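You operate a simulated robot arm through the tools that you are given. There is no shell and no other tool. Be economical: measure what you need, move in short steps, check, and stop when the job is done.

You run a simulated robot arm. Do the job below in one go: nothing can be reset, and whatever is moved stays where it is left.

JOB
Clamp the maple rail, jack it till the jack display says FLAT, count it and release it.
Fine: press the jig's count key once, open both clamps of the jig last; the knob ends on a mark, the rail at its stop. The clamps close at five newtons.

It is judged by the outcome, as a careful person would: the job done as asked, and still so three seconds after it is handed in. It fails if anything else is knocked over, pushed out of place, dropped, spilled or broken.

ROBOT AND FRAMES
A 6-joint arm with a three-finger gripper, fixed in place. Base frame: the origin is at the foot of the arm, x ahead of it, y to its left, z up. Readings come in m, degrees, newtons and seconds.
Its first joint turns from -166.0 to 166.0 degrees. Payload 4.89 kg.
The tool frame sits at the grasp point between the pads (the TCP): z along the fingers, y along the line on which they close. The tips reach 0.03 m beyond it. The gripper opens to 0.164 m. The gripper's body begins 0.125 m behind the TCP.
Orientation is that of the tool frame in the base frame, as [roll, pitch, yaw] about the fixed x, y, z axes, in that order (R = Rz(yaw) Ry(pitch) Rx(roll)). With the fingers straight down and closing along the base's y, the tool's x points along the base's -x, its y along +y and its z along -z.

CONTROLS
- The arm moves only by the tool jog_arm. Its argument "steps" is a list of rows, each an object (a shift or turn left out is 0, a gripper value left out holds the last) with "rotation": the turn, a rotation vector about the base's x, y, z in units of 8 degrees (1.0 is 8 degrees), a list of three; "dp": the shift along the base's x, y, z in units of 50 mm (1.0 is 50 mm), a list of three; "grip": the closure, from 0 (fully open) to 1 (shut). In form: [{"rotation": [ax, ay, az], "dp": [dx, dy, dz], "grip": grip}, ...]. A call has 1 to 8 rows; each row shifts and turns the commanded pose from where the row before left it. A call with a number of a shift or a turn outside -1 to 1 is refused whole. Each row takes 0.2 s and may step no farther than 0.05 m and 8.6 degrees from the row before; otherwise, or with a gripper value out of range, the whole call is refused. A pose out of reach is approached as far as the arm can. The call stops where the force on the tool passes 40 N (or 10 N more than at its start, if that is more) or the arm is blocked; 0.2 s more then pass. Each finger travels about 0.108 m/s and halts on what it meets, pressing with about 29 N; the grip force reading is that of the motor and also rises with nothing between the fingers. The clock runs only during rows and for 0.2 s after the last one: add rows that do not move to give the fingers time. It gives the time, the measured TCP pose, the force on the tool (base axes), the opening and the grip force at its end, in the units of the frame above (readings bear some noise), with the torque about the TCP (base axes, N m) and any sound that the robot's microphone picked up.
- Cameras (640 x 400 px; columns grow to the right, rows downward): "scene" is fixed at [0.0502, 0.5006, 1.5469]; the picture's right is [-0.41, -0.91, 0.00], its down [-0.33, 0.15, -0.93] and it looks along [0.85, -0.38, -0.36] (base axes); focal length 326 px, centre (320, 200). "wrist" rides on the gripper at [0.076, -0.002, -0.152] in the tool frame; the picture's right is [0.02, 1.00, 0.00], its down [-0.88, 0.02, -0.47] and it looks along [-0.47, 0.01, 0.88] (tool axes); focal length 247 px, centre (320, 200). There is no depth. A picture from a camera that has moved, and an enlarged one, comes with that camera's place and axes in the base frame and with its lens.
- capture(camera): a new picture of that camera. It takes no simulated time.
- move_column(by): slides the trunk up (or, below 0, down) by that many m; the arm rides with it, the base frame stays. It gives what a move gives, with no picture.
- zoom(camera, box): a new picture of the part [left, top, right, bottom] of that camera's present view, enlarged. It takes no simulated time.
- close_job(): hands the job in; it is judged then, once.

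Work in short steps. Places have to be worked out from the pictures, the camera data and where the tool is seen: move nearer, look again, correct. Check each grasp and each placing, and mend what went wrong. You have 120 turns and 64 pictures in all, those below and enlarged ones among them. Open the gripper and draw the arm clear of the work before you hand the job in, unless the task says otherwise; then end with one line.

The tools are called after ">>>" as a command line: name --argument value ..., lists and objects as JSON in quotes. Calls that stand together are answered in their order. jog_arm: Moves the arm, as the interface text tells. Its arguments: {"type":"object","properties":{"steps":{"type":"array"}},"required":["steps"]} The other tools are called the same way: move_column (by) slides the trunk up or down; capture (camera) takes a picture; zoom (camera, box) takes an enlarged picture of a part of a camera's view; close_job () hands the job in.

At the start:

```text
time_s: 0.0
position: [0.5173, -0.0177, 1.3717]
orientation: [-180.0, 0.1, -180.0]
wrist_force: [0.5, -0.7, 0.5]
torque: [0.0, 0.0, -0.01]
grip_width: 0.164
grip_force: 0.1
trunk travel left (down, up): [-0.175, 0.215]
```

scene: 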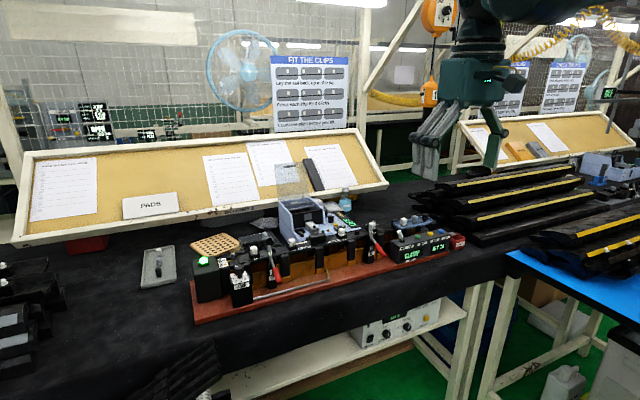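
wrist: 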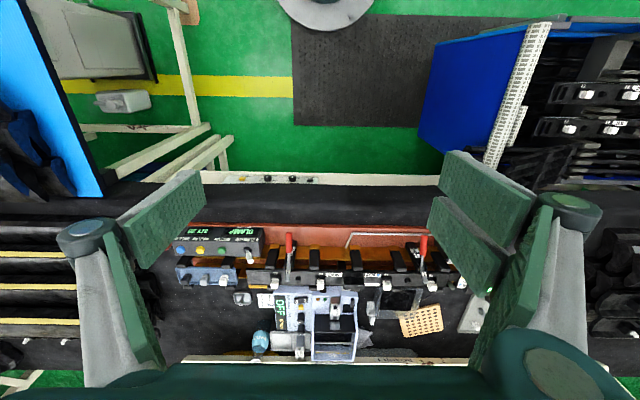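

The jig is on the bench ahead of the arm. I'll enlarge both views to read it.

>>> zoom --camera "scene" --box '[180, 180, 340, 330]'

>>> zoom --camera "scene" --box '[320, 180, 480, 280]'

>>> zoom --camera "wrist" --box '[160, 200, 330, 370]'

>>> zoom --camera "wrist" --box '[320, 200, 500, 370]'

```text
2.67 times, centred on (260, 255) of scene
camera zoom: at [0.0502, 0.5006, 1.5469], right [-0.41, -0.91, 0.0], down [-0.33, 0.15, -0.93], along [0.85, -0.38, -0.36], focal length 870 px, centre (480, 53)
```

zoom: 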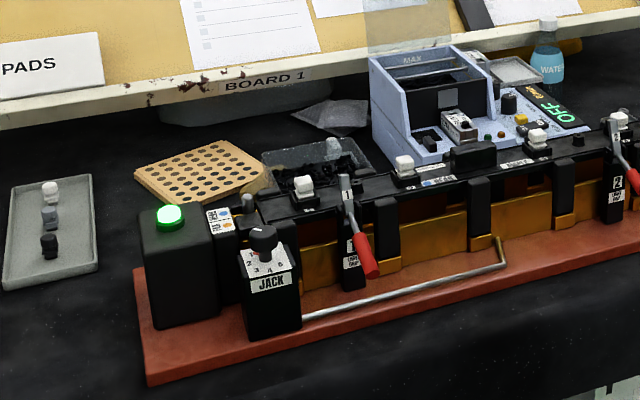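

```text
4.00 times, centred on (400, 230) of scene
camera zoom: at [0.0502, 0.5006, 1.5469], right [-0.41, -0.91, 0.0], down [-0.33, 0.15, -0.93], along [0.85, -0.38, -0.36], focal length 1305 px, centre (0, 80)
```

zoom: 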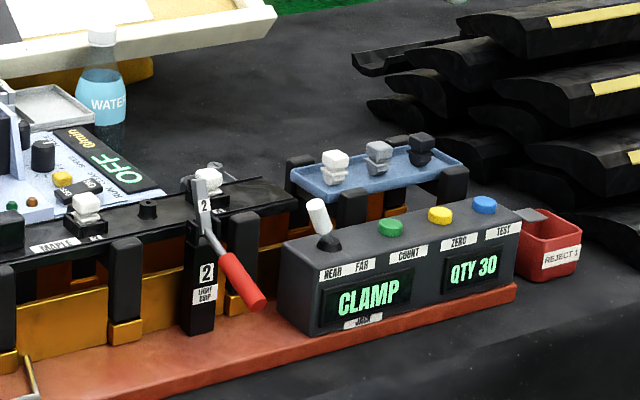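

```text
2.35 times, centred on (245, 285) of wrist
camera zoom: at [0.4412, -0.0191, 1.5245], right [-0.02, 1.0, 0.0], down [0.88, 0.02, 0.47], along [0.47, 0.01, -0.88], focal length 581 px, centre (496, 0)
```

zoom: 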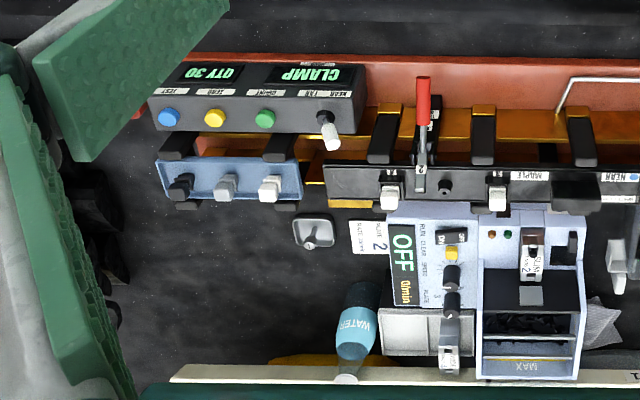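

```text
2.35 times, centred on (410, 285) of wrist
camera zoom: at [0.4412, -0.0191, 1.5245], right [-0.02, 1.0, 0.0], down [0.88, 0.02, 0.47], along [0.47, 0.01, -0.88], focal length 581 px, centre (108, 0)
```

zoom: 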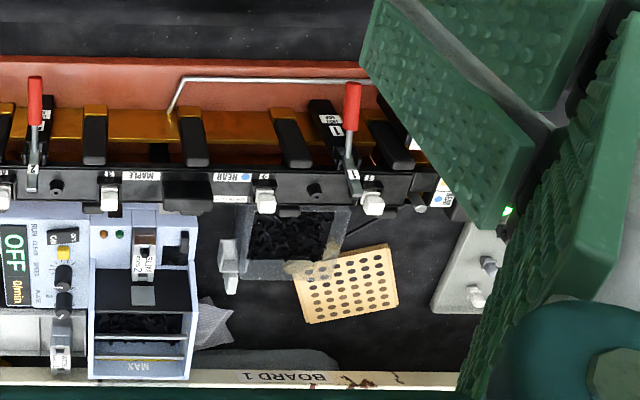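

Triangulating gives the clamp 2 handle at about (0.844, -0.092, 0.973). I'll zoom further to read the labels and the lever states.

>>> zoom --camera "scene" --box '[350, 215, 400, 265]'

>>> zoom --camera "scene" --box '[220, 220, 280, 310]'

>>> zoom --camera "scene" --box '[385, 205, 475, 265]'

>>> zoom --camera "wrist" --box '[380, 225, 480, 305]'

```text
8.00 times, centred on (375, 240) of scene
camera zoom: at [0.0502, 0.5006, 1.5469], right [-0.41, -0.91, 0.0], down [-0.33, 0.15, -0.93], along [0.85, -0.38, -0.36], focal length 2610 px, centre (-120, -120)
```

zoom: 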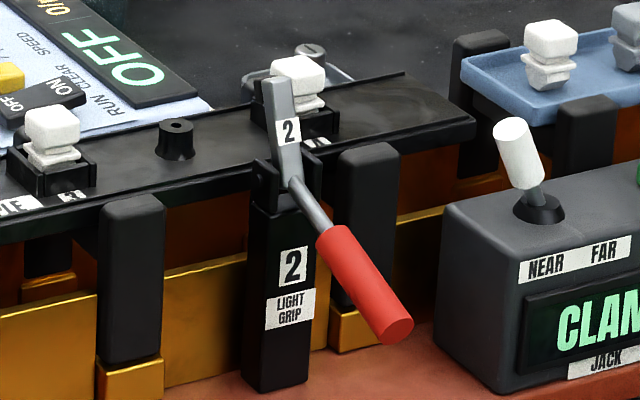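

```text
4.44 times, centred on (250, 265) of scene
camera zoom: at [0.0502, 0.5006, 1.5469], right [-0.41, -0.91, 0.0], down [-0.33, 0.15, -0.93], along [0.85, -0.38, -0.36], focal length 1450 px, centre (631, -89)
```

zoom: 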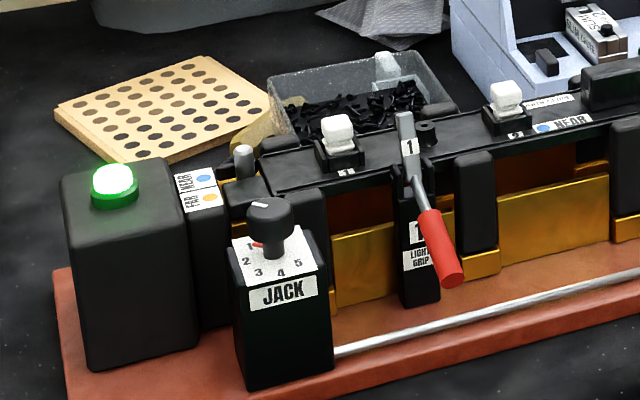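

```text
6.67 times, centred on (430, 235) of scene
camera zoom: at [0.0502, 0.5006, 1.5469], right [-0.41, -0.91, 0.0], down [-0.33, 0.15, -0.93], along [0.85, -0.38, -0.36], focal length 2175 px, centre (-413, -33)
```

zoom: 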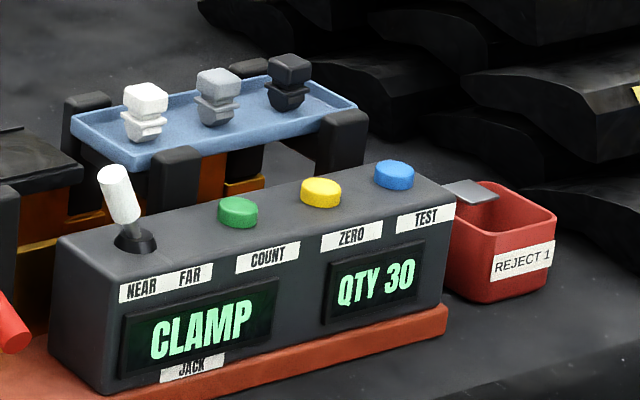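

```text
5.00 times, centred on (430, 265) of wrist
camera zoom: at [0.4412, -0.0191, 1.5245], right [-0.02, 1.0, 0.0], down [0.88, 0.02, 0.47], along [0.47, 0.01, -0.88], focal length 1235 px, centre (-230, -125)
```

zoom: 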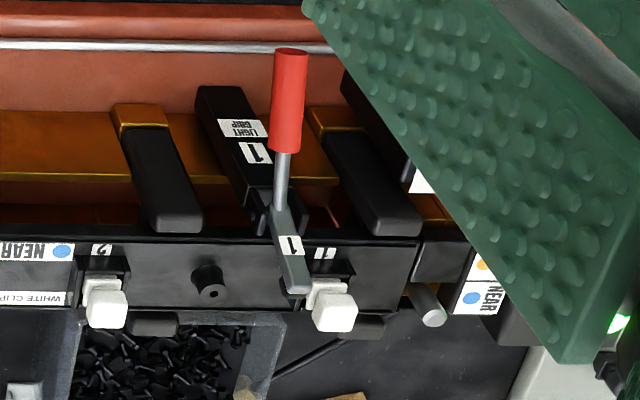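

The clamp handles are at about (0.844, 0.277, 0.967) for 1 and (0.844, -0.092, 0.972) for 2. Both are down and open. I'll move above and in front of clamp 1 and the knob for a closer look.

>>> jog_arm --steps '[{"dp": [0.258, 0.745, -0.305]}, {"dp": [0.258, 0.745, -0.305]}, {"dp": [0.258, 0.745, -0.305]}, {"dp": [0.258, 0.745, -0.305]}, {"dp": [0.258, 0.745, -0.305]}, {"dp": [0.258, 0.745, -0.305]}, {"dp": [0.258, 0.745, -0.305]}, {"dp": [0.258, 0.745, -0.305]}]'

>>> capture --camera "wrist"

```text
time_s: 1.8
position: [0.62, 0.2797, 1.2521]
orientation: [180.0, 0.0, 179.9]
wrist_force: [-1.0, -1.1, 0.4]
torque: [0.2, -0.14, -0.02]
grip_width: 0.1638
grip_force: 0.2
trunk travel left (down, up): [-0.175, 0.215]
```

```text
53 pictures are left
camera wrist: at [0.5442, 0.2776, 1.4056], right [-0.02, 1.0, 0.0], down [0.88, 0.02, 0.47], along [0.47, 0.01, -0.88], focal length 247 px, centre (320, 200)
```

wrist: 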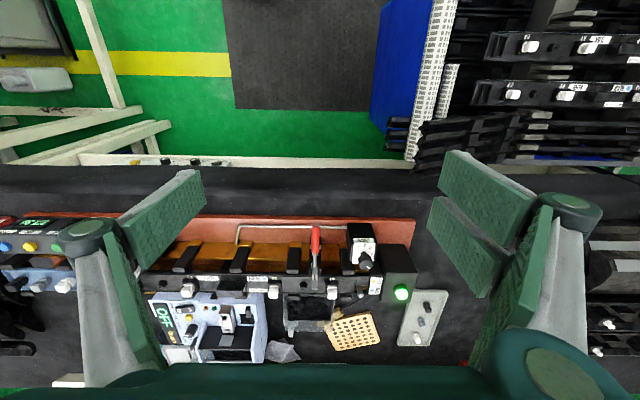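

>>> zoom --camera "wrist" --box '[280, 210, 430, 310]'

```text
4.00 times, centred on (355, 260) of wrist
camera zoom: at [0.5442, 0.2776, 1.4056], right [-0.02, 1.0, 0.0], down [0.88, 0.02, 0.47], along [0.47, 0.01, -0.88], focal length 988 px, centre (180, -40)
```

zoom: 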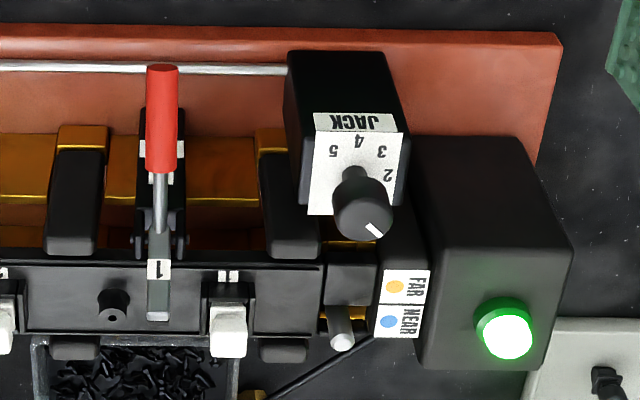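

The knob top is at about (0.887, 0.381, 1.028), with its pointer on 1. Marks 1 to 5 run counter-clockwise seen from above, about 45° apart. Clamp 1's lever pivots near (0.92, 0.277, 1.00), and lifting the handle brings the paddle down. I'll go above the handle.

>>> jog_arm --steps '[{"dp": [0.8, -0.012, -0.433], "grip": 0.57}, {"dp": [0.8, -0.012, -0.433]}, {"dp": [0.8, -0.012, -0.433]}, {"dp": [0.8, -0.012, -0.433]}, {"dp": [0.8, -0.012, -0.433]}, {"dp": [0.8, -0.012, -0.433]}, {}]'

>>> capture --camera "wrist"

>>> zoom --camera "scene" --box '[200, 170, 340, 310]'

```text
time_s: 3.4
position: [0.8595, 0.2772, 1.119]
orientation: [180.0, -0.1, 179.9]
wrist_force: [1.1, -0.8, -0.2]
torque: [-0.08, 0.15, -0.04]
grip_width: 0.0705
grip_force: 0.0
trunk travel left (down, up): [-0.175, 0.215]
```

```text
51 pictures are left
camera wrist: at [0.7848, 0.2748, 1.272], right [-0.02, 1.0, 0.0], down [0.88, 0.02, 0.47], along [0.47, 0.01, -0.88], focal length 247 px, centre (320, 200)
```

wrist: 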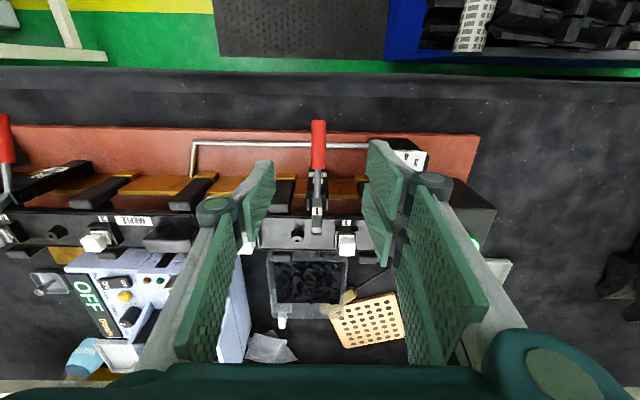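

```text
2.86 times, centred on (270, 240) of scene
camera zoom: at [0.0502, 0.5006, 1.5469], right [-0.41, -0.91, 0.0], down [-0.33, 0.15, -0.93], along [0.85, -0.38, -0.36], focal length 932 px, centre (463, 86)
```

zoom: 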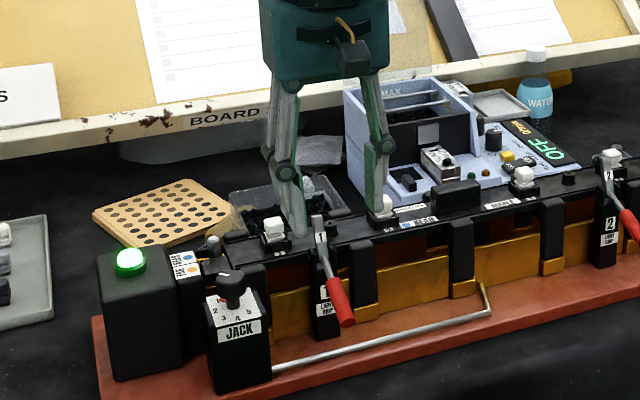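

The lever lies at y≈0.274 and x 0.843–0.895, between the fingers. I'll descend onto it.

>>> jog_arm --steps '[{"dp": [0.02, -0.06, -0.95]}, {"dp": [0, 0, -0.95]}, {"dp": [0, 0, -0.92]}, {}]'

>>> capture --camera "wrist"

>>> zoom --camera "scene" --box '[210, 190, 310, 310]'

```text
time_s: 4.4
position: [0.8642, 0.2727, 0.9804]
orientation: [-180.0, 0.0, 180.0]
wrist_force: [1.0, 0.8, -0.8]
torque: [-0.02, 0.1, -0.01]
grip_width: 0.0705
grip_force: 0.1
trunk travel left (down, up): [-0.175, 0.215]
```

```text
49 pictures are left
camera wrist: at [0.7879, 0.2727, 1.1325], right [-0.02, 1.0, 0.0], down [0.88, 0.02, 0.47], along [0.47, 0.01, -0.88], focal length 247 px, centre (320, 200)
```

wrist: 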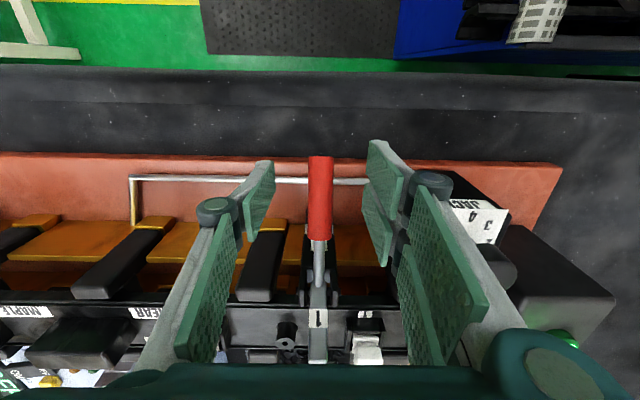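

```text
3.33 times, centred on (260, 250) of scene
camera zoom: at [0.0502, 0.5006, 1.5469], right [-0.41, -0.91, 0.0], down [-0.33, 0.15, -0.93], along [0.85, -0.38, -0.36], focal length 1087 px, centre (520, 33)
```

zoom: 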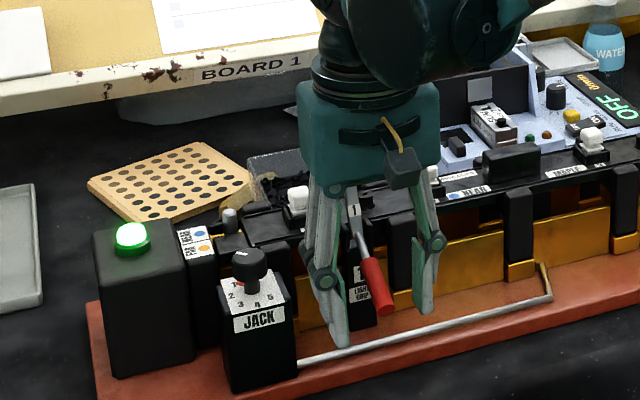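

The handle is centred between the fingers, so I close on it.

>>> jog_arm --steps '[{"grip": 0.95}, {}, {}]'

```text
time_s: 5.2
position: [0.862, 0.2752, 0.9808]
orientation: [180.0, 0.0, 179.9]
wrist_force: [1.3, 5.5, -0.8]
torque: [0.13, 0.03, -0.28]
grip_width: 0.015
grip_force: 44.6
trunk travel left (down, up): [-0.175, 0.215]
```

The handle is gripped, with a slight side force. I'll nudge +y and begin the lifting arc in small steps.

>>> jog_arm --steps '[{"dp": [0, 0.03, 0]}, {"dp": [-0.04, 0, 0.16]}, {"dp": [-0.02, 0, 0.16]}, {}]'

```text
time_s: 6.2
position: [0.8583, 0.2757, 0.9954]
orientation: [-180.0, -0.1, 179.9]
wrist_force: [-3.0, -5.7, -14.8]
torque: [-0.01, 0.95, -0.05]
grip_width: 0.0154
grip_force: 44.4
trunk travel left (down, up): [-0.175, 0.215]
```

The tool reads 15 N downward. I'll check whether the lever is turning.

>>> zoom --camera "scene" --box '[230, 210, 300, 290]'

>>> capture --camera "wrist"

```text
5.00 times, centred on (265, 250) of scene
camera zoom: at [0.0502, 0.5006, 1.5469], right [-0.41, -0.91, 0.0], down [-0.33, 0.15, -0.93], along [0.85, -0.38, -0.36], focal length 1631 px, centre (595, -50)
```

zoom: 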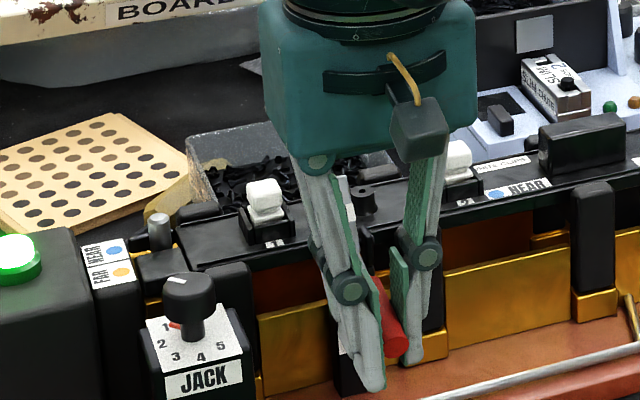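

```text
46 pictures are left
camera wrist: at [0.7831, 0.2731, 1.1484], right [-0.02, 1.0, 0.0], down [0.88, 0.02, 0.47], along [0.47, 0.01, -0.88], focal length 247 px, centre (320, 200)
```

wrist: 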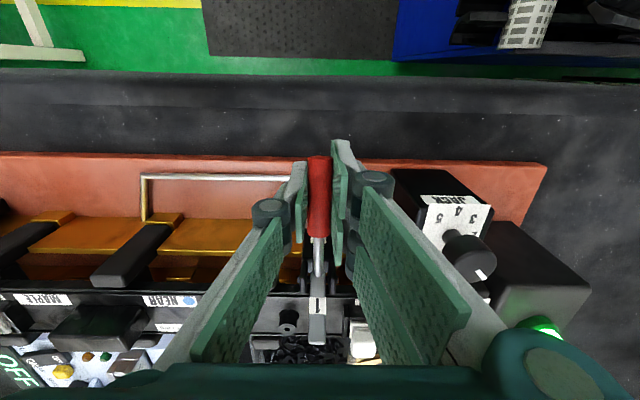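

The lever is moving, but the tight pads resist its rotation. I'll ease the grip to just hold the handle.

>>> jog_arm --steps '[{"grip": 0.908}, {}]'

```text
time_s: 6.8
position: [0.8585, 0.2735, 0.9964]
orientation: [180.0, 0.1, -180.0]
wrist_force: [0.8, -3.1, 0.2]
torque: [-0.02, -0.03, 0.07]
grip_width: 0.0165
grip_force: 1.8
trunk travel left (down, up): [-0.175, 0.215]
```

The grip is now light. I'll continue the arc with slightly more closure.

>>> jog_arm --steps '[{"grip": 0.92}, {"dp": [-0.02, 0, 0.16]}, {"dp": [0.02, 0, 0.16]}, {}]'

>>> capture --camera "wrist"

```text
time_s: 7.8
position: [0.858, 0.2747, 1.0109]
orientation: [180.0, 0.0, -180.0]
wrist_force: [-18.8, -2.8, -17.1]
torque: [-0.05, 1.28, 0.05]
grip_width: 0.0157
grip_force: 44.8
trunk travel left (down, up): [-0.175, 0.215]
```

```text
45 pictures are left
camera wrist: at [0.7824, 0.2731, 1.164], right [-0.02, 1.0, 0.0], down [0.88, 0.02, 0.47], along [0.47, 0.01, -0.88], focal length 247 px, centre (320, 200)
```

wrist: 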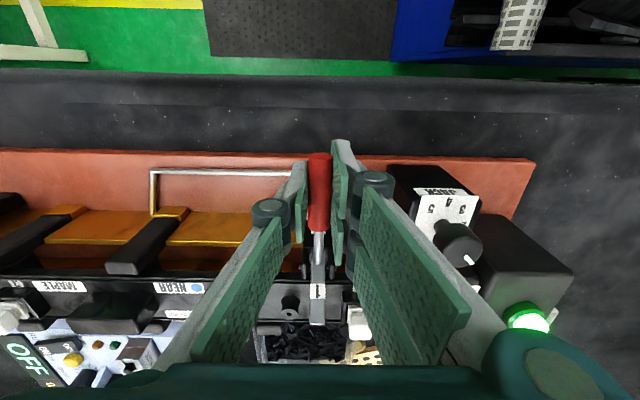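

I'm still reading 25 N because the pads fight the rotation. I'll open slightly, see whether the lever stays put, and pre-tilt the tool so it can turn with the lever.

>>> jog_arm --steps '[{"grip": 0.8}, {}, {"rotation": [0, -1, 0]}, {"rotation": [0, -1, 0]}, {"rotation": [0, -1, 0]}, {}]'

>>> capture --camera "wrist"

>>> zoom --camera "scene" --box '[230, 210, 300, 290]'

```text
time_s: 9.2
position: [0.8576, 0.2761, 1.0115]
orientation: [-180.0, 24.1, 179.9]
wrist_force: [0.1, -0.5, 0.0]
torque: [-0.01, -0.04, 0.0]
grip_width: 0.0329
grip_force: 0.0
trunk travel left (down, up): [-0.175, 0.215]
```

```text
44 pictures are left
camera wrist: at [0.727, 0.2731, 1.1203], right [-0.02, 1.0, -0.01], down [0.61, 0.02, 0.79], along [0.79, 0.01, -0.61], focal length 247 px, centre (320, 200)
```

wrist: 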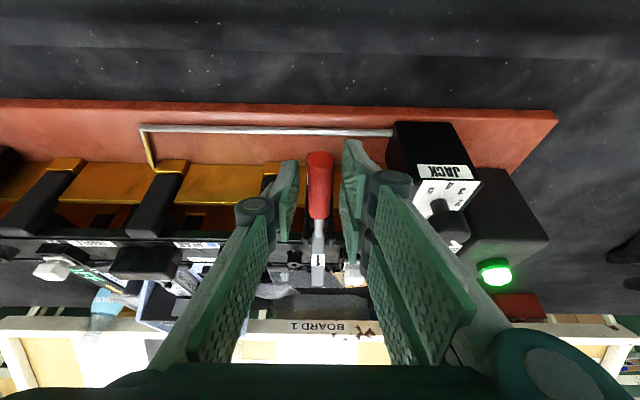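

```text
5.00 times, centred on (265, 250) of scene
camera zoom: at [0.0502, 0.5006, 1.5469], right [-0.41, -0.91, 0.0], down [-0.33, 0.15, -0.93], along [0.85, -0.38, -0.36], focal length 1631 px, centre (595, -50)
```

zoom: 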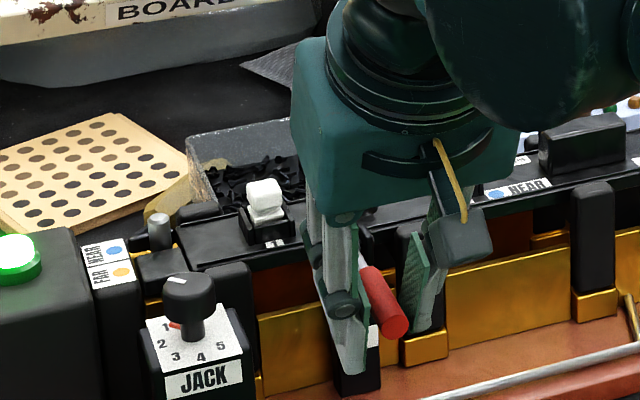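

The lever holds its place after about 20° of travel, with the handle now nearly level. I'll lower slightly, grip, and rotate the tool with the lever about its pivot.

>>> jog_arm --steps '[{"dp": [0.04, -0.02, -0.17]}, {"grip": 0.93}, {}, {"rotation": [0, 1, 0], "dp": [0.022, 0, 0.18]}, {"rotation": [0, 1, 0], "dp": [0.046, 0, 0.176]}, {}]'

```text
time_s: 10.6
position: [0.8613, 0.275, 1.0225]
orientation: [-179.9, 8.1, -180.0]
wrist_force: [-21.6, 11.3, 15.9]
torque: [0.19, -0.79, 0.58]
grip_width: 0.0151
grip_force: 44.7
trunk travel left (down, up): [-0.175, 0.215]
```

The net torque about the pivot is small (about 4 N at the handle), so the rest of the force is internal misalignment. I'll release to relax, then look.

>>> jog_arm --steps '[{"grip": 0.8}, {}]'

>>> capture --camera "wrist"

>>> zoom --camera "scene" --box '[230, 210, 300, 290]'

```text
time_s: 11.2
position: [0.8638, 0.2734, 1.0198]
orientation: [-180.0, 8.0, 180.0]
wrist_force: [0.3, 0.0, 0.2]
torque: [0.0, 0.05, 0.02]
grip_width: 0.0327
grip_force: 0.1
trunk travel left (down, up): [-0.175, 0.215]
```

```text
42 pictures are left
camera wrist: at [0.7677, 0.272, 1.161], right [-0.02, 1.0, 0.0], down [0.81, 0.02, 0.59], along [0.59, 0.01, -0.81], focal length 247 px, centre (320, 200)
```

wrist: 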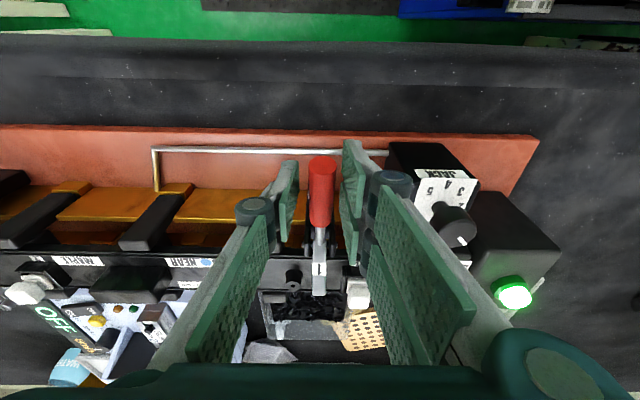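

```text
5.00 times, centred on (265, 250) of scene
camera zoom: at [0.0502, 0.5006, 1.5469], right [-0.41, -0.91, 0.0], down [-0.33, 0.15, -0.93], along [0.85, -0.38, -0.36], focal length 1631 px, centre (595, -50)
```

zoom: 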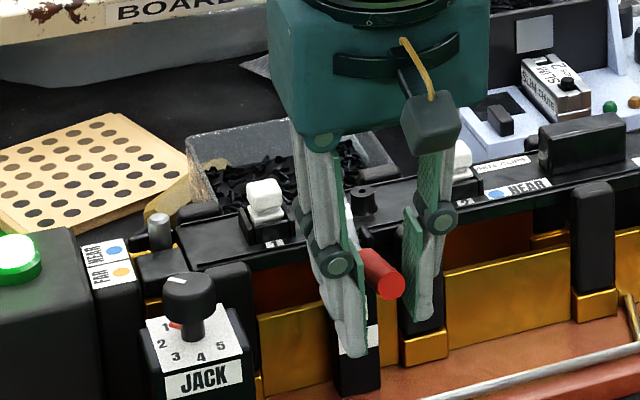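

The lever is now slightly above level. I'll regrip and continue with a corrected pivot (0.922, 1.012).

>>> jog_arm --steps '[{"grip": 0.93}, {}, {"rotation": [0, 1, 0], "dp": [0.036, 0, 0.162]}, {"rotation": [0, 1, 0], "dp": [0.056, 0, 0.154]}, {}]'

```text
time_s: 12.4
position: [0.8681, 0.2753, 1.0356]
orientation: [179.8, -8.0, 179.9]
wrist_force: [23.1, 24.2, 11.3]
torque: [0.24, -1.34, 0.46]
grip_width: 0.015
grip_force: 45.3
trunk travel left (down, up): [-0.175, 0.215]
```

Mostly internal forces again, plus a sideways offset. I'll relax, shift +y 3 mm, regrip and continue.

>>> jog_arm --steps '[{"grip": 0.82}, {"dp": [0, 0.06, 0]}, {"grip": 0.93}, {}, {"rotation": [0, 1, 0], "dp": [0.06, 0, 0.144]}, {}]'

```text
time_s: 13.8
position: [0.8725, 0.2753, 1.0442]
orientation: [-180.0, -16.1, 179.8]
wrist_force: [18.3, -22.8, 14.0]
torque: [0.23, -1.45, 0.27]
grip_width: 0.0149
grip_force: 44.8
trunk travel left (down, up): [-0.175, 0.215]
```

>>> jog_arm --steps '[{"grip": 0.82}, {"dp": [0, -0.03, 0]}]'

>>> zoom --camera "scene" --box '[230, 210, 300, 290]'

>>> capture --camera "wrist"

```text
time_s: 14.4
position: [0.8697, 0.2758, 1.0442]
orientation: [-180.0, -16.1, 179.9]
wrist_force: [-0.1, 0.1, -0.1]
torque: [-0.04, 0.03, 0.01]
grip_width: 0.0296
grip_force: 0.0
trunk travel left (down, up): [-0.175, 0.215]
```

```text
5.00 times, centred on (265, 250) of scene
camera zoom: at [0.0502, 0.5006, 1.5469], right [-0.41, -0.91, 0.0], down [-0.33, 0.15, -0.93], along [0.85, -0.38, -0.36], focal length 1631 px, centre (595, -50)
```

zoom: 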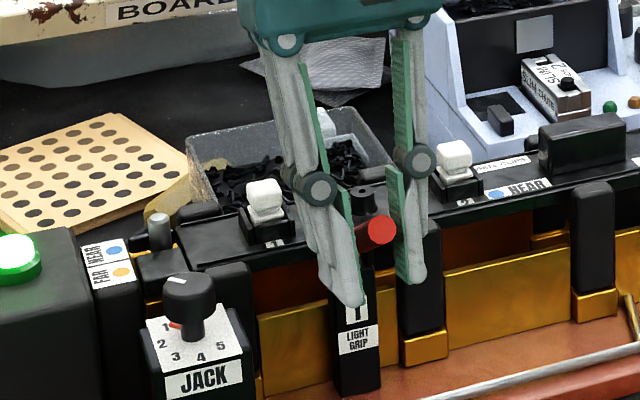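

```text
39 pictures are left
camera wrist: at [0.8404, 0.274, 1.2114], right [-0.02, 1.0, 0.01], down [0.98, 0.02, 0.21], along [0.21, 0.01, -0.98], focal length 247 px, centre (320, 200)
```

wrist: 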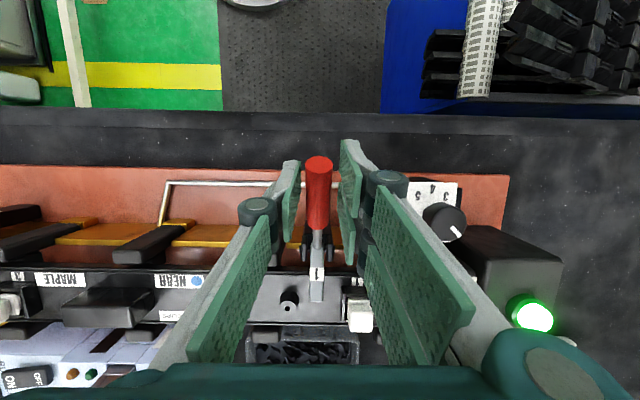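

The handle now points up about 30°. I'll continue another step.

>>> jog_arm --steps '[{"grip": 0.93}, {}, {"rotation": [0, 1, 0], "dp": [0.04, 0, 0.144]}, {}, {"grip": 0.82}, {}]'

>>> zoom --camera "scene" --box '[350, 205, 480, 275]'

>>> zoom --camera "wrist" --box '[280, 150, 380, 320]'

```text
time_s: 15.8
position: [0.8718, 0.2739, 1.0515]
orientation: [180.0, -24.0, -180.0]
wrist_force: [-0.1, -0.3, 0.5]
torque: [-0.04, -0.07, -0.02]
grip_width: 0.0293
grip_force: 0.0
trunk travel left (down, up): [-0.175, 0.215]
```

```text
4.92 times, centred on (415, 240) of scene
camera zoom: at [0.0502, 0.5006, 1.5469], right [-0.41, -0.91, 0.0], down [-0.33, 0.15, -0.93], along [0.85, -0.38, -0.36], focal length 1606 px, centre (-148, 3)
```

zoom: 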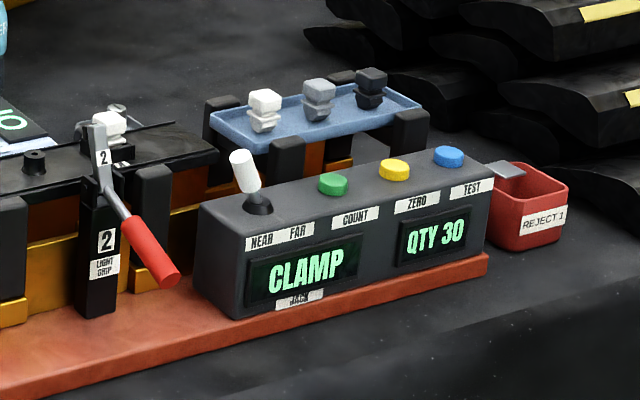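

```text
2.35 times, centred on (330, 235) of wrist
camera zoom: at [0.8654, 0.2741, 1.2214], right [-0.02, 1.0, 0.01], down [1.0, 0.02, 0.07], along [0.07, 0.01, -1.0], focal length 581 px, centre (296, 118)
```

zoom: 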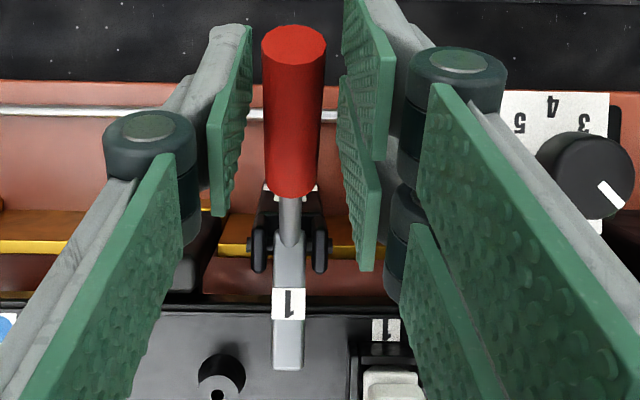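

The paddle is nearly flat on the rail. I'll regrip and go on in small steps, reading the force.

>>> jog_arm --steps '[{"dp": [0, 0.02, 0]}, {"grip": 0.93}, {}, {"rotation": [0, 1, 0], "dp": [0.07, 0, 0.13]}, {}]'

```text
time_s: 16.9
position: [0.8752, 0.2754, 1.0527]
orientation: [179.7, -26.3, 179.7]
wrist_force: [-1.7, -12.9, -3.2]
torque: [0.52, 0.32, 0.31]
grip_width: 0.0147
grip_force: 44.9
out of reach, approached as far as the arm can: row 4
trunk travel left (down, up): [-0.175, 0.215]
stopped in row 5: the force on the tool passed its limit at 43 N (the readings are from after the stop); the commanded pose is now the measured one
```

Further tilt is out of reach. I'll release, untilt, back out toward -x, close the fingers and finish by pushing the raised handle in +x.

>>> jog_arm --steps '[{"grip": 0.75}, {}, {"rotation": [0, -1, 0]}, {"rotation": [0, -1, 0]}, {"rotation": [0, -1, 0], "dp": [-0.5, 0, 0]}, {"rotation": [0, -0.3, 0], "dp": [-1, 0, 0]}, {"grip": 1.0}, {}]'

>>> capture --camera "wrist"

>>> zoom --camera "scene" --box '[230, 190, 310, 290]'

```text
time_s: 18.6
position: [0.7989, 0.2776, 1.0521]
orientation: [179.7, 0.1, 179.8]
wrist_force: [-0.4, -0.2, 0.8]
torque: [0.05, -0.15, -0.01]
grip_width: 0.0002
grip_force: 29.4
trunk travel left (down, up): [-0.175, 0.215]
```

```text
36 pictures are left
camera wrist: at [0.7236, 0.2751, 1.205], right [-0.02, 1.0, 0.01], down [0.88, 0.01, 0.48], along [0.47, 0.01, -0.88], focal length 247 px, centre (320, 200)
```

wrist: 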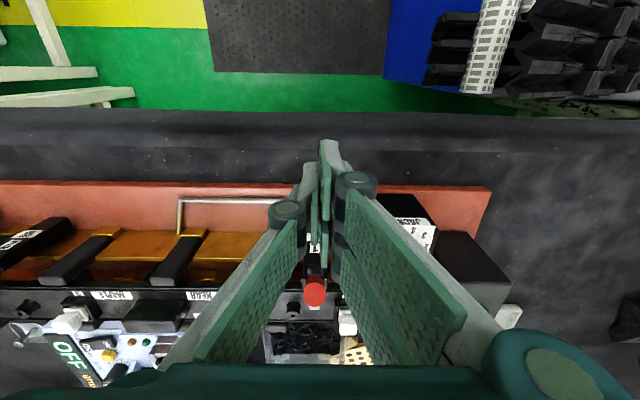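

```text
4.00 times, centred on (270, 240) of scene
camera zoom: at [0.0502, 0.5006, 1.5469], right [-0.41, -0.91, 0.0], down [-0.33, 0.15, -0.93], along [0.85, -0.38, -0.36], focal length 1305 px, centre (520, 40)
```

zoom: 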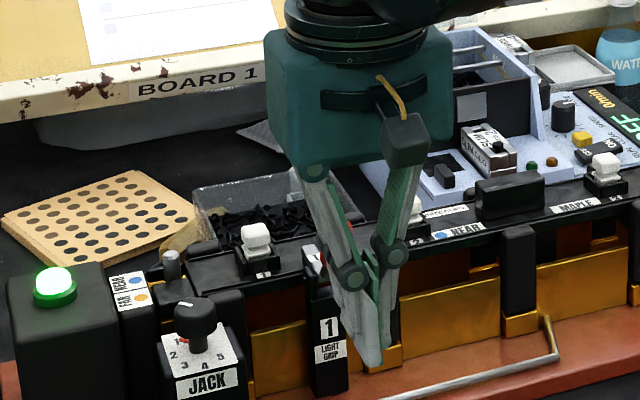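

The handle now stands at about 50°. I'll approach it with closed fingers and push +x in small steps.

>>> jog_arm --steps '[{"dp": [0.4, -0.04, 0.4]}, {"dp": [0.4, 0, 0]}, {"dp": [0.12, 0, 0]}, {"dp": [0.12, 0, 0]}, {"dp": [0.12, 0, 0]}]'

```text
time_s: 19.2
position: [0.8299, 0.2755, 1.072]
orientation: [179.6, -0.4, 180.0]
wrist_force: [-15.6, -1.5, 2.4]
torque: [0.0, -0.23, -0.05]
grip_width: 0.0
grip_force: 28.9
trunk travel left (down, up): [-0.175, 0.215]
stopped in row 2: the force on the tool passed its limit at 61 N (the readings are from after the stop); the commanded pose is now the measured one
```

>>> capture --camera "wrist"

>>> zoom --camera "scene" --box '[230, 190, 450, 290]'

```text
34 pictures are left
camera wrist: at [0.7549, 0.2734, 1.2253], right [-0.02, 1.0, 0.01], down [0.88, 0.01, 0.47], along [0.47, 0.01, -0.88], focal length 247 px, centre (320, 200)
```

wrist: 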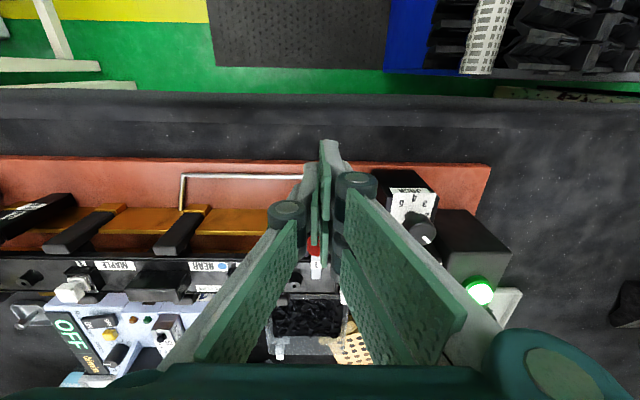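

```text
2.91 times, centred on (340, 240) of scene
camera zoom: at [0.0502, 0.5006, 1.5469], right [-0.41, -0.91, 0.0], down [-0.33, 0.15, -0.93], along [0.85, -0.38, -0.36], focal length 949 px, centre (262, 84)
```

zoom: 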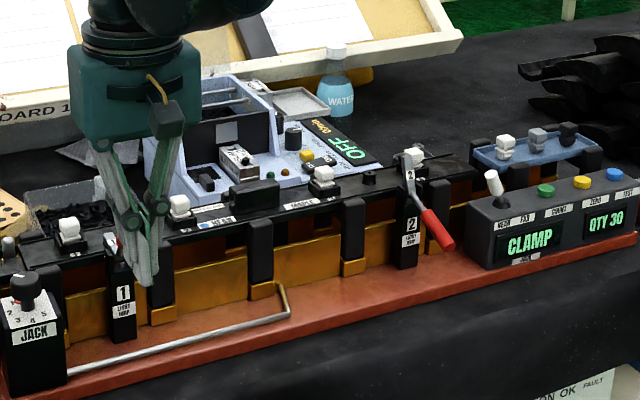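

The handle resisted, perhaps already at its closed end. I'll back away and look at lever 1 unobstructed.

>>> jog_arm --steps '[{"dp": [-0.9, 0, 0]}, {"dp": [0, -0.6, 0.7]}, {"dp": [0, -0.9, 0.1]}, {"dp": [0, -0.9, 0.1]}, {"dp": [0, -0.9, 0.1]}, {"dp": [0, -0.9, 0]}]'

>>> capture --camera "wrist"

>>> zoom --camera "scene" --box '[220, 210, 310, 290]'

```text
time_s: 20.6
position: [0.7851, 0.0664, 1.1236]
orientation: [179.7, -0.4, 179.9]
wrist_force: [-0.4, 1.0, -0.7]
torque: [-0.23, -0.01, 0.0]
grip_width: 0.0002
grip_force: 29.0
trunk travel left (down, up): [-0.175, 0.215]
```

```text
32 pictures are left
camera wrist: at [0.712, 0.064, 1.2763], right [-0.02, 1.0, 0.01], down [0.88, 0.02, 0.47], along [0.47, 0.01, -0.88], focal length 247 px, centre (320, 200)
```

wrist: 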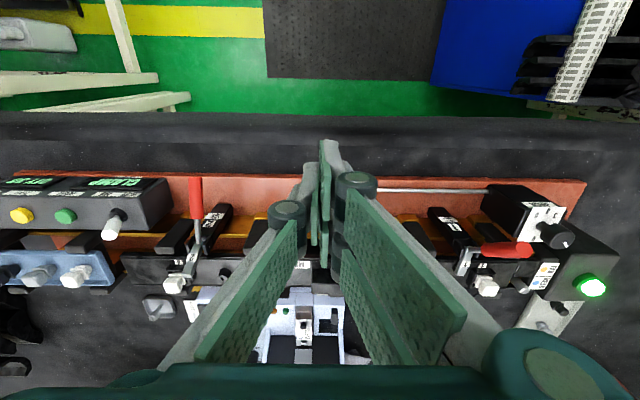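

```text
5.00 times, centred on (265, 250) of scene
camera zoom: at [0.0502, 0.5006, 1.5469], right [-0.41, -0.91, 0.0], down [-0.33, 0.15, -0.93], along [0.85, -0.38, -0.36], focal length 1631 px, centre (595, -50)
```

zoom: 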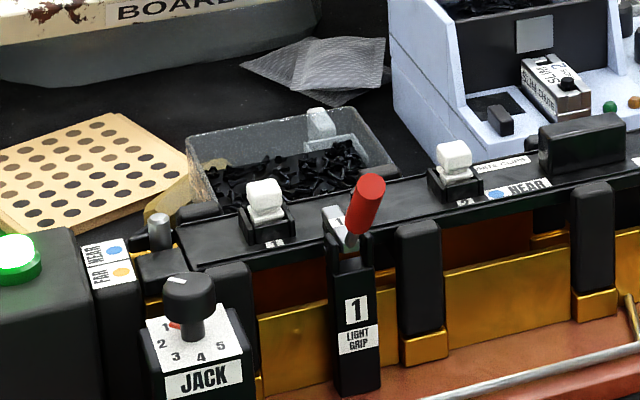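

Clamp 1 is closed: paddle flat, handle up about 60°. For clamp 2 I'll tilt the closed fingers 48° nose-forward and lift the handle from beneath, which avoids gripping it.

>>> jog_arm --steps '[{"rotation": [0, -1, 0], "dp": [-0.15, -0.535, -0.313]}, {"rotation": [0, -1, 0], "dp": [-0.15, -0.535, -0.313]}, {"rotation": [0, -1, 0], "dp": [-0.15, -0.535, -0.313]}, {"rotation": [0, -1, 0], "dp": [-0.15, -0.535, -0.313]}, {"rotation": [0, -1, 0], "dp": [-0.15, -0.535, -0.313]}, {"rotation": [0, -1, 0], "dp": [-0.15, -0.535, -0.313]}, {}]'

>>> capture --camera "wrist"

```text
time_s: 22.2
position: [0.7409, -0.0948, 1.0282]
orientation: [179.6, 47.7, 179.7]
wrist_force: [-0.3, -0.3, -1.0]
torque: [-0.02, 0.0, 0.0]
grip_width: 0.0
grip_force: 28.4
trunk travel left (down, up): [-0.175, 0.215]
```

```text
30 pictures are left
camera wrist: at [0.5777, -0.098, 1.0734], right [-0.02, 1.0, -0.01], down [0.24, 0.01, 0.97], along [0.97, 0.01, -0.24], focal length 247 px, centre (320, 200)
```

wrist: 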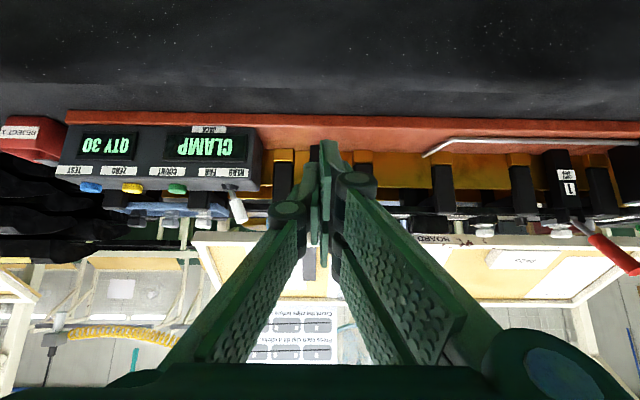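

The display lies left and clamp 2 is straight ahead behind the fingers. I'll go down and forward under the handle tip.

>>> jog_arm --steps '[{"dp": [0.4, 0.02, -0.66]}, {"dp": [0.4, 0, -0.66]}, {"dp": [0.4, 0, -0.66]}, {"dp": [0.35, 0, 0]}, {"dp": [0.35, 0, 0]}, {}]'

>>> zoom --camera "scene" --box '[320, 200, 420, 290]'

```text
time_s: 23.6
position: [0.8342, -0.0936, 0.9272]
orientation: [179.5, 47.6, 179.8]
wrist_force: [-19.9, 1.3, -9.3]
torque: [-0.06, -0.85, -0.02]
grip_width: 0.0
grip_force: 29.1
trunk travel left (down, up): [-0.175, 0.215]
```

```text
4.44 times, centred on (370, 245) of scene
camera zoom: at [0.0502, 0.5006, 1.5469], right [-0.41, -0.91, 0.0], down [-0.33, 0.15, -0.93], along [0.85, -0.38, -0.36], focal length 1450 px, centre (98, 0)
```

zoom: 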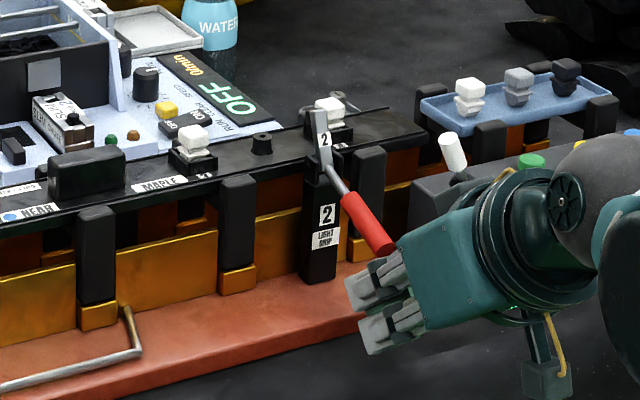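

The handle tip is touching the knuckles. I'll back off 3 cm so the bare fingers sit beneath it, then lift slowly.

>>> jog_arm --steps '[{"dp": [-0.6, 0, 0]}, {"dp": [0, 0, 0.2]}, {"dp": [0, 0, 0.2]}, {}]'

>>> zoom --camera "scene" --box '[320, 200, 420, 290]'

```text
time_s: 24.6
position: [0.8067, -0.0937, 0.9471]
orientation: [179.6, 47.7, 179.8]
wrist_force: [-0.8, -0.4, -0.2]
torque: [-0.02, 0.0, 0.05]
grip_width: 0.0002
grip_force: 29.5
trunk travel left (down, up): [-0.175, 0.215]
```

```text
4.44 times, centred on (370, 245) of scene
camera zoom: at [0.0502, 0.5006, 1.5469], right [-0.41, -0.91, 0.0], down [-0.33, 0.15, -0.93], along [0.85, -0.38, -0.36], focal length 1450 px, centre (98, 0)
```

zoom: 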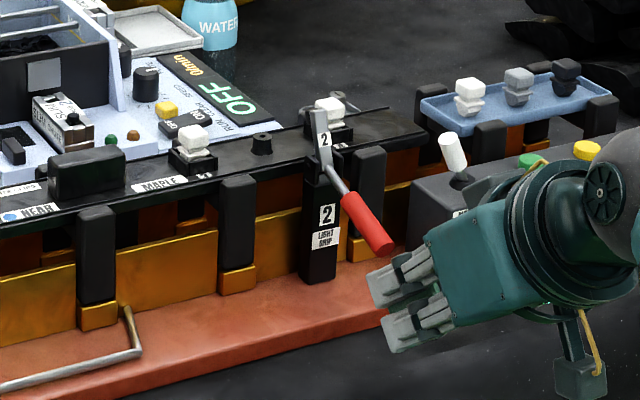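

The fingers are free now. I'll place the fingertips just beneath the handle end and lift along its arc, in stages.

>>> jog_arm --steps '[{"dp": [0.34, 0, 0.1]}, {"dp": [0, 0, 0.2]}, {"dp": [-0.1, 0, 0.2]}, {"dp": [-0.1, 0, 0.22]}, {}]'

>>> zoom --camera "scene" --box '[320, 200, 420, 290]'

```text
time_s: 25.0
position: [0.8128, -0.0924, 0.9481]
orientation: [179.6, 47.3, 179.8]
wrist_force: [-0.1, -0.3, -0.3]
torque: [0.02, 0.03, 0.04]
grip_width: 0.0001
grip_force: 29.4
trunk travel left (down, up): [-0.175, 0.215]
stopped in row 1: the force on the tool passed its limit at 61 N (the readings are from after the stop); the commanded pose is now the measured one
```

```text
4.44 times, centred on (370, 245) of scene
camera zoom: at [0.0502, 0.5006, 1.5469], right [-0.41, -0.91, 0.0], down [-0.33, 0.15, -0.93], along [0.85, -0.38, -0.36], focal length 1450 px, centre (98, 0)
```

zoom: 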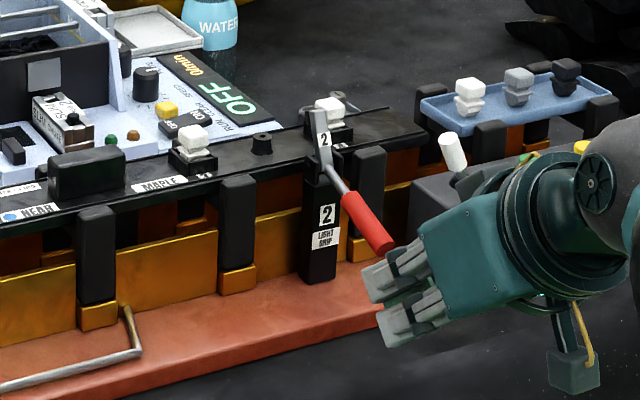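

Contact is right at the handle end: the fingers' half-width is nearer 3 cm. From here I'll lift mainly upward along the arc in small steps.

>>> jog_arm --steps '[{"dp": [-0.08, 0, 0.1]}, {"dp": [-0.05, 0, 0.12]}, {"dp": [-0.03, 0, 0.12]}, {"dp": [-0.03, 0, 0.12]}, {"dp": [0, 0, 0.12]}, {}]'

>>> zoom --camera "scene" --box '[320, 200, 420, 290]'

```text
time_s: 26.4
position: [0.8025, -0.0932, 0.9771]
orientation: [179.4, 47.4, 179.7]
wrist_force: [-0.1, 0.5, 0.4]
torque: [0.04, -0.02, -0.01]
grip_width: 0.0001
grip_force: 28.6
trunk travel left (down, up): [-0.175, 0.215]
```

```text
4.44 times, centred on (370, 245) of scene
camera zoom: at [0.0502, 0.5006, 1.5469], right [-0.41, -0.91, 0.0], down [-0.33, 0.15, -0.93], along [0.85, -0.38, -0.36], focal length 1450 px, centre (98, 0)
```

zoom: 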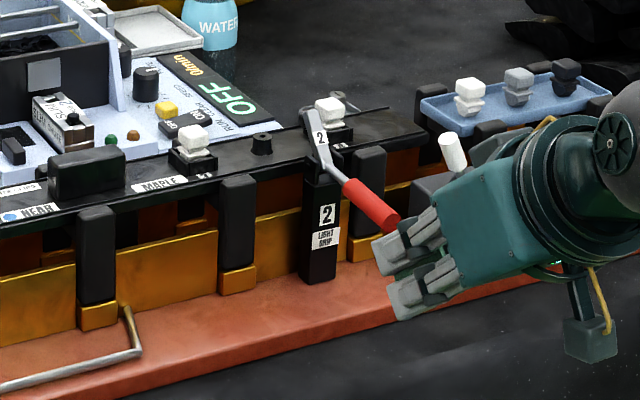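

The lever is rising with light force. I'll continue.

>>> jog_arm --steps '[{"dp": [0, 0, 0.14]}, {"dp": [0, 0, 0.14]}, {"dp": [0.03, 0, 0.14]}, {"dp": [0.04, 0, 0.13]}, {"dp": [0.06, 0, 0.13]}, {"dp": [0.06, 0, 0.12]}, {}]'

>>> zoom --camera "scene" --box '[320, 200, 420, 290]'

```text
time_s: 28.0
position: [0.8115, -0.092, 1.0181]
orientation: [179.6, 47.3, 179.7]
wrist_force: [-0.1, -1.0, 0.0]
torque: [0.0, -0.01, 0.0]
grip_width: 0.0004
grip_force: 28.4
trunk travel left (down, up): [-0.175, 0.215]
```

```text
4.44 times, centred on (370, 245) of scene
camera zoom: at [0.0502, 0.5006, 1.5469], right [-0.41, -0.91, 0.0], down [-0.33, 0.15, -0.93], along [0.85, -0.38, -0.36], focal length 1450 px, centre (98, 0)
```

zoom: 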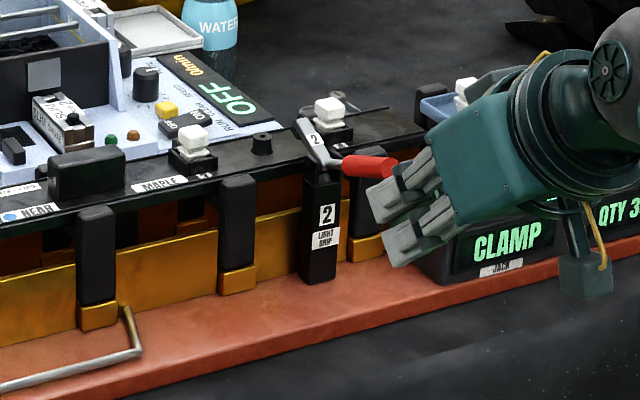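

This works well; the handle is about level. I'll continue up and forward.

>>> jog_arm --steps '[{"dp": [0.08, 0, 0.12]}, {"dp": [0.08, 0, 0.12]}, {"dp": [0.08, 0, 0.12]}, {"dp": [0.1, 0, 0.11]}, {"dp": [0.1, 0, 0.11]}, {}]'

>>> zoom --camera "scene" --box '[320, 200, 420, 290]'

```text
time_s: 29.4
position: [0.8342, -0.0941, 1.0468]
orientation: [179.4, 47.3, 179.8]
wrist_force: [0.4, -0.2, 0.4]
torque: [0.01, 0.0, -0.02]
grip_width: 0.0003
grip_force: 29.1
trunk travel left (down, up): [-0.175, 0.215]
```

```text
4.44 times, centred on (370, 245) of scene
camera zoom: at [0.0502, 0.5006, 1.5469], right [-0.41, -0.91, 0.0], down [-0.33, 0.15, -0.93], along [0.85, -0.38, -0.36], focal length 1450 px, centre (98, 0)
```

zoom: 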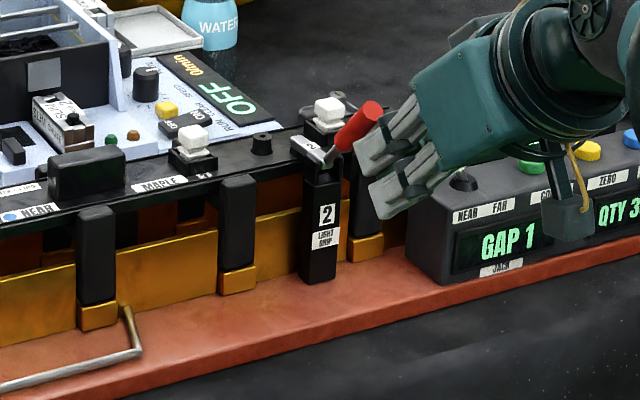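

Clamp 2 is closed and the display reads "GAP 1". I'll back out, straighten the tool and head toward the knob.

>>> jog_arm --steps '[{"dp": [-0.9, 0, 0.2]}, {"dp": [-0.7, 0, 0.6]}, {"rotation": [0, 1, 0], "dp": [0, 0.85, 0.35]}, {"rotation": [0, 1, 0], "dp": [0, 0.85, 0.35]}, {"rotation": [0, 1, 0], "dp": [0, 0.85, 0.35]}, {"rotation": [0, 1, 0], "dp": [0, 0.85, 0.35]}, {"rotation": [0, 1, 0], "dp": [0, 0.85, 0.35]}, {"rotation": [0.05, 0.92, 0], "dp": [0, 0.85, 0.35]}]'

>>> jog_arm --steps '[{"dp": [0.4, 0.88, 0], "grip": 0.6}, {"dp": [0.4, 0.88, 0]}, {"dp": [0.4, 0.88, 0]}, {"dp": [0.4, 0.88, 0]}, {"dp": [0.4, 0.88, 0]}, {}]'

>>> capture --camera "wrist"

```text
time_s: 31.2
position: [0.7535, 0.1614, 1.1932]
orientation: [179.2, -0.1, 179.8]
wrist_force: [-1.0, -2.4, 0.4]
torque: [0.16, -0.18, -0.01]
grip_width: 0.0
grip_force: 28.9
trunk travel left (down, up): [-0.175, 0.215]
```

```text
time_s: 32.6
position: [0.8562, 0.3829, 1.1908]
orientation: [179.2, -0.1, 179.9]
wrist_force: [1.1, 1.5, 0.3]
torque: [-0.11, 0.06, 0.02]
grip_width: 0.0655
grip_force: 0.0
trunk travel left (down, up): [-0.175, 0.215]
```

```text
23 pictures are left
camera wrist: at [0.7813, 0.3784, 1.3438], right [-0.02, 1.0, 0.01], down [0.88, 0.01, 0.47], along [0.47, 0.02, -0.88], focal length 247 px, centre (320, 200)
```

wrist: 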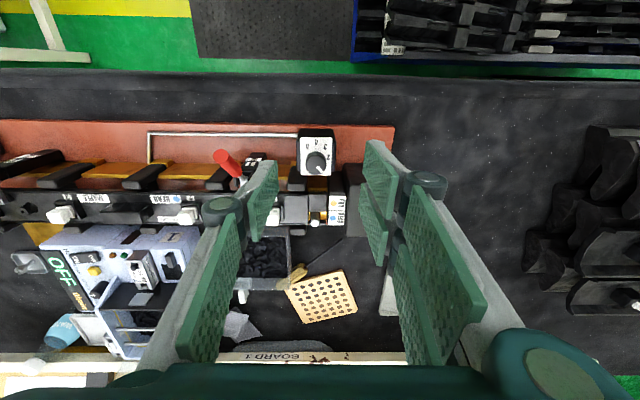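

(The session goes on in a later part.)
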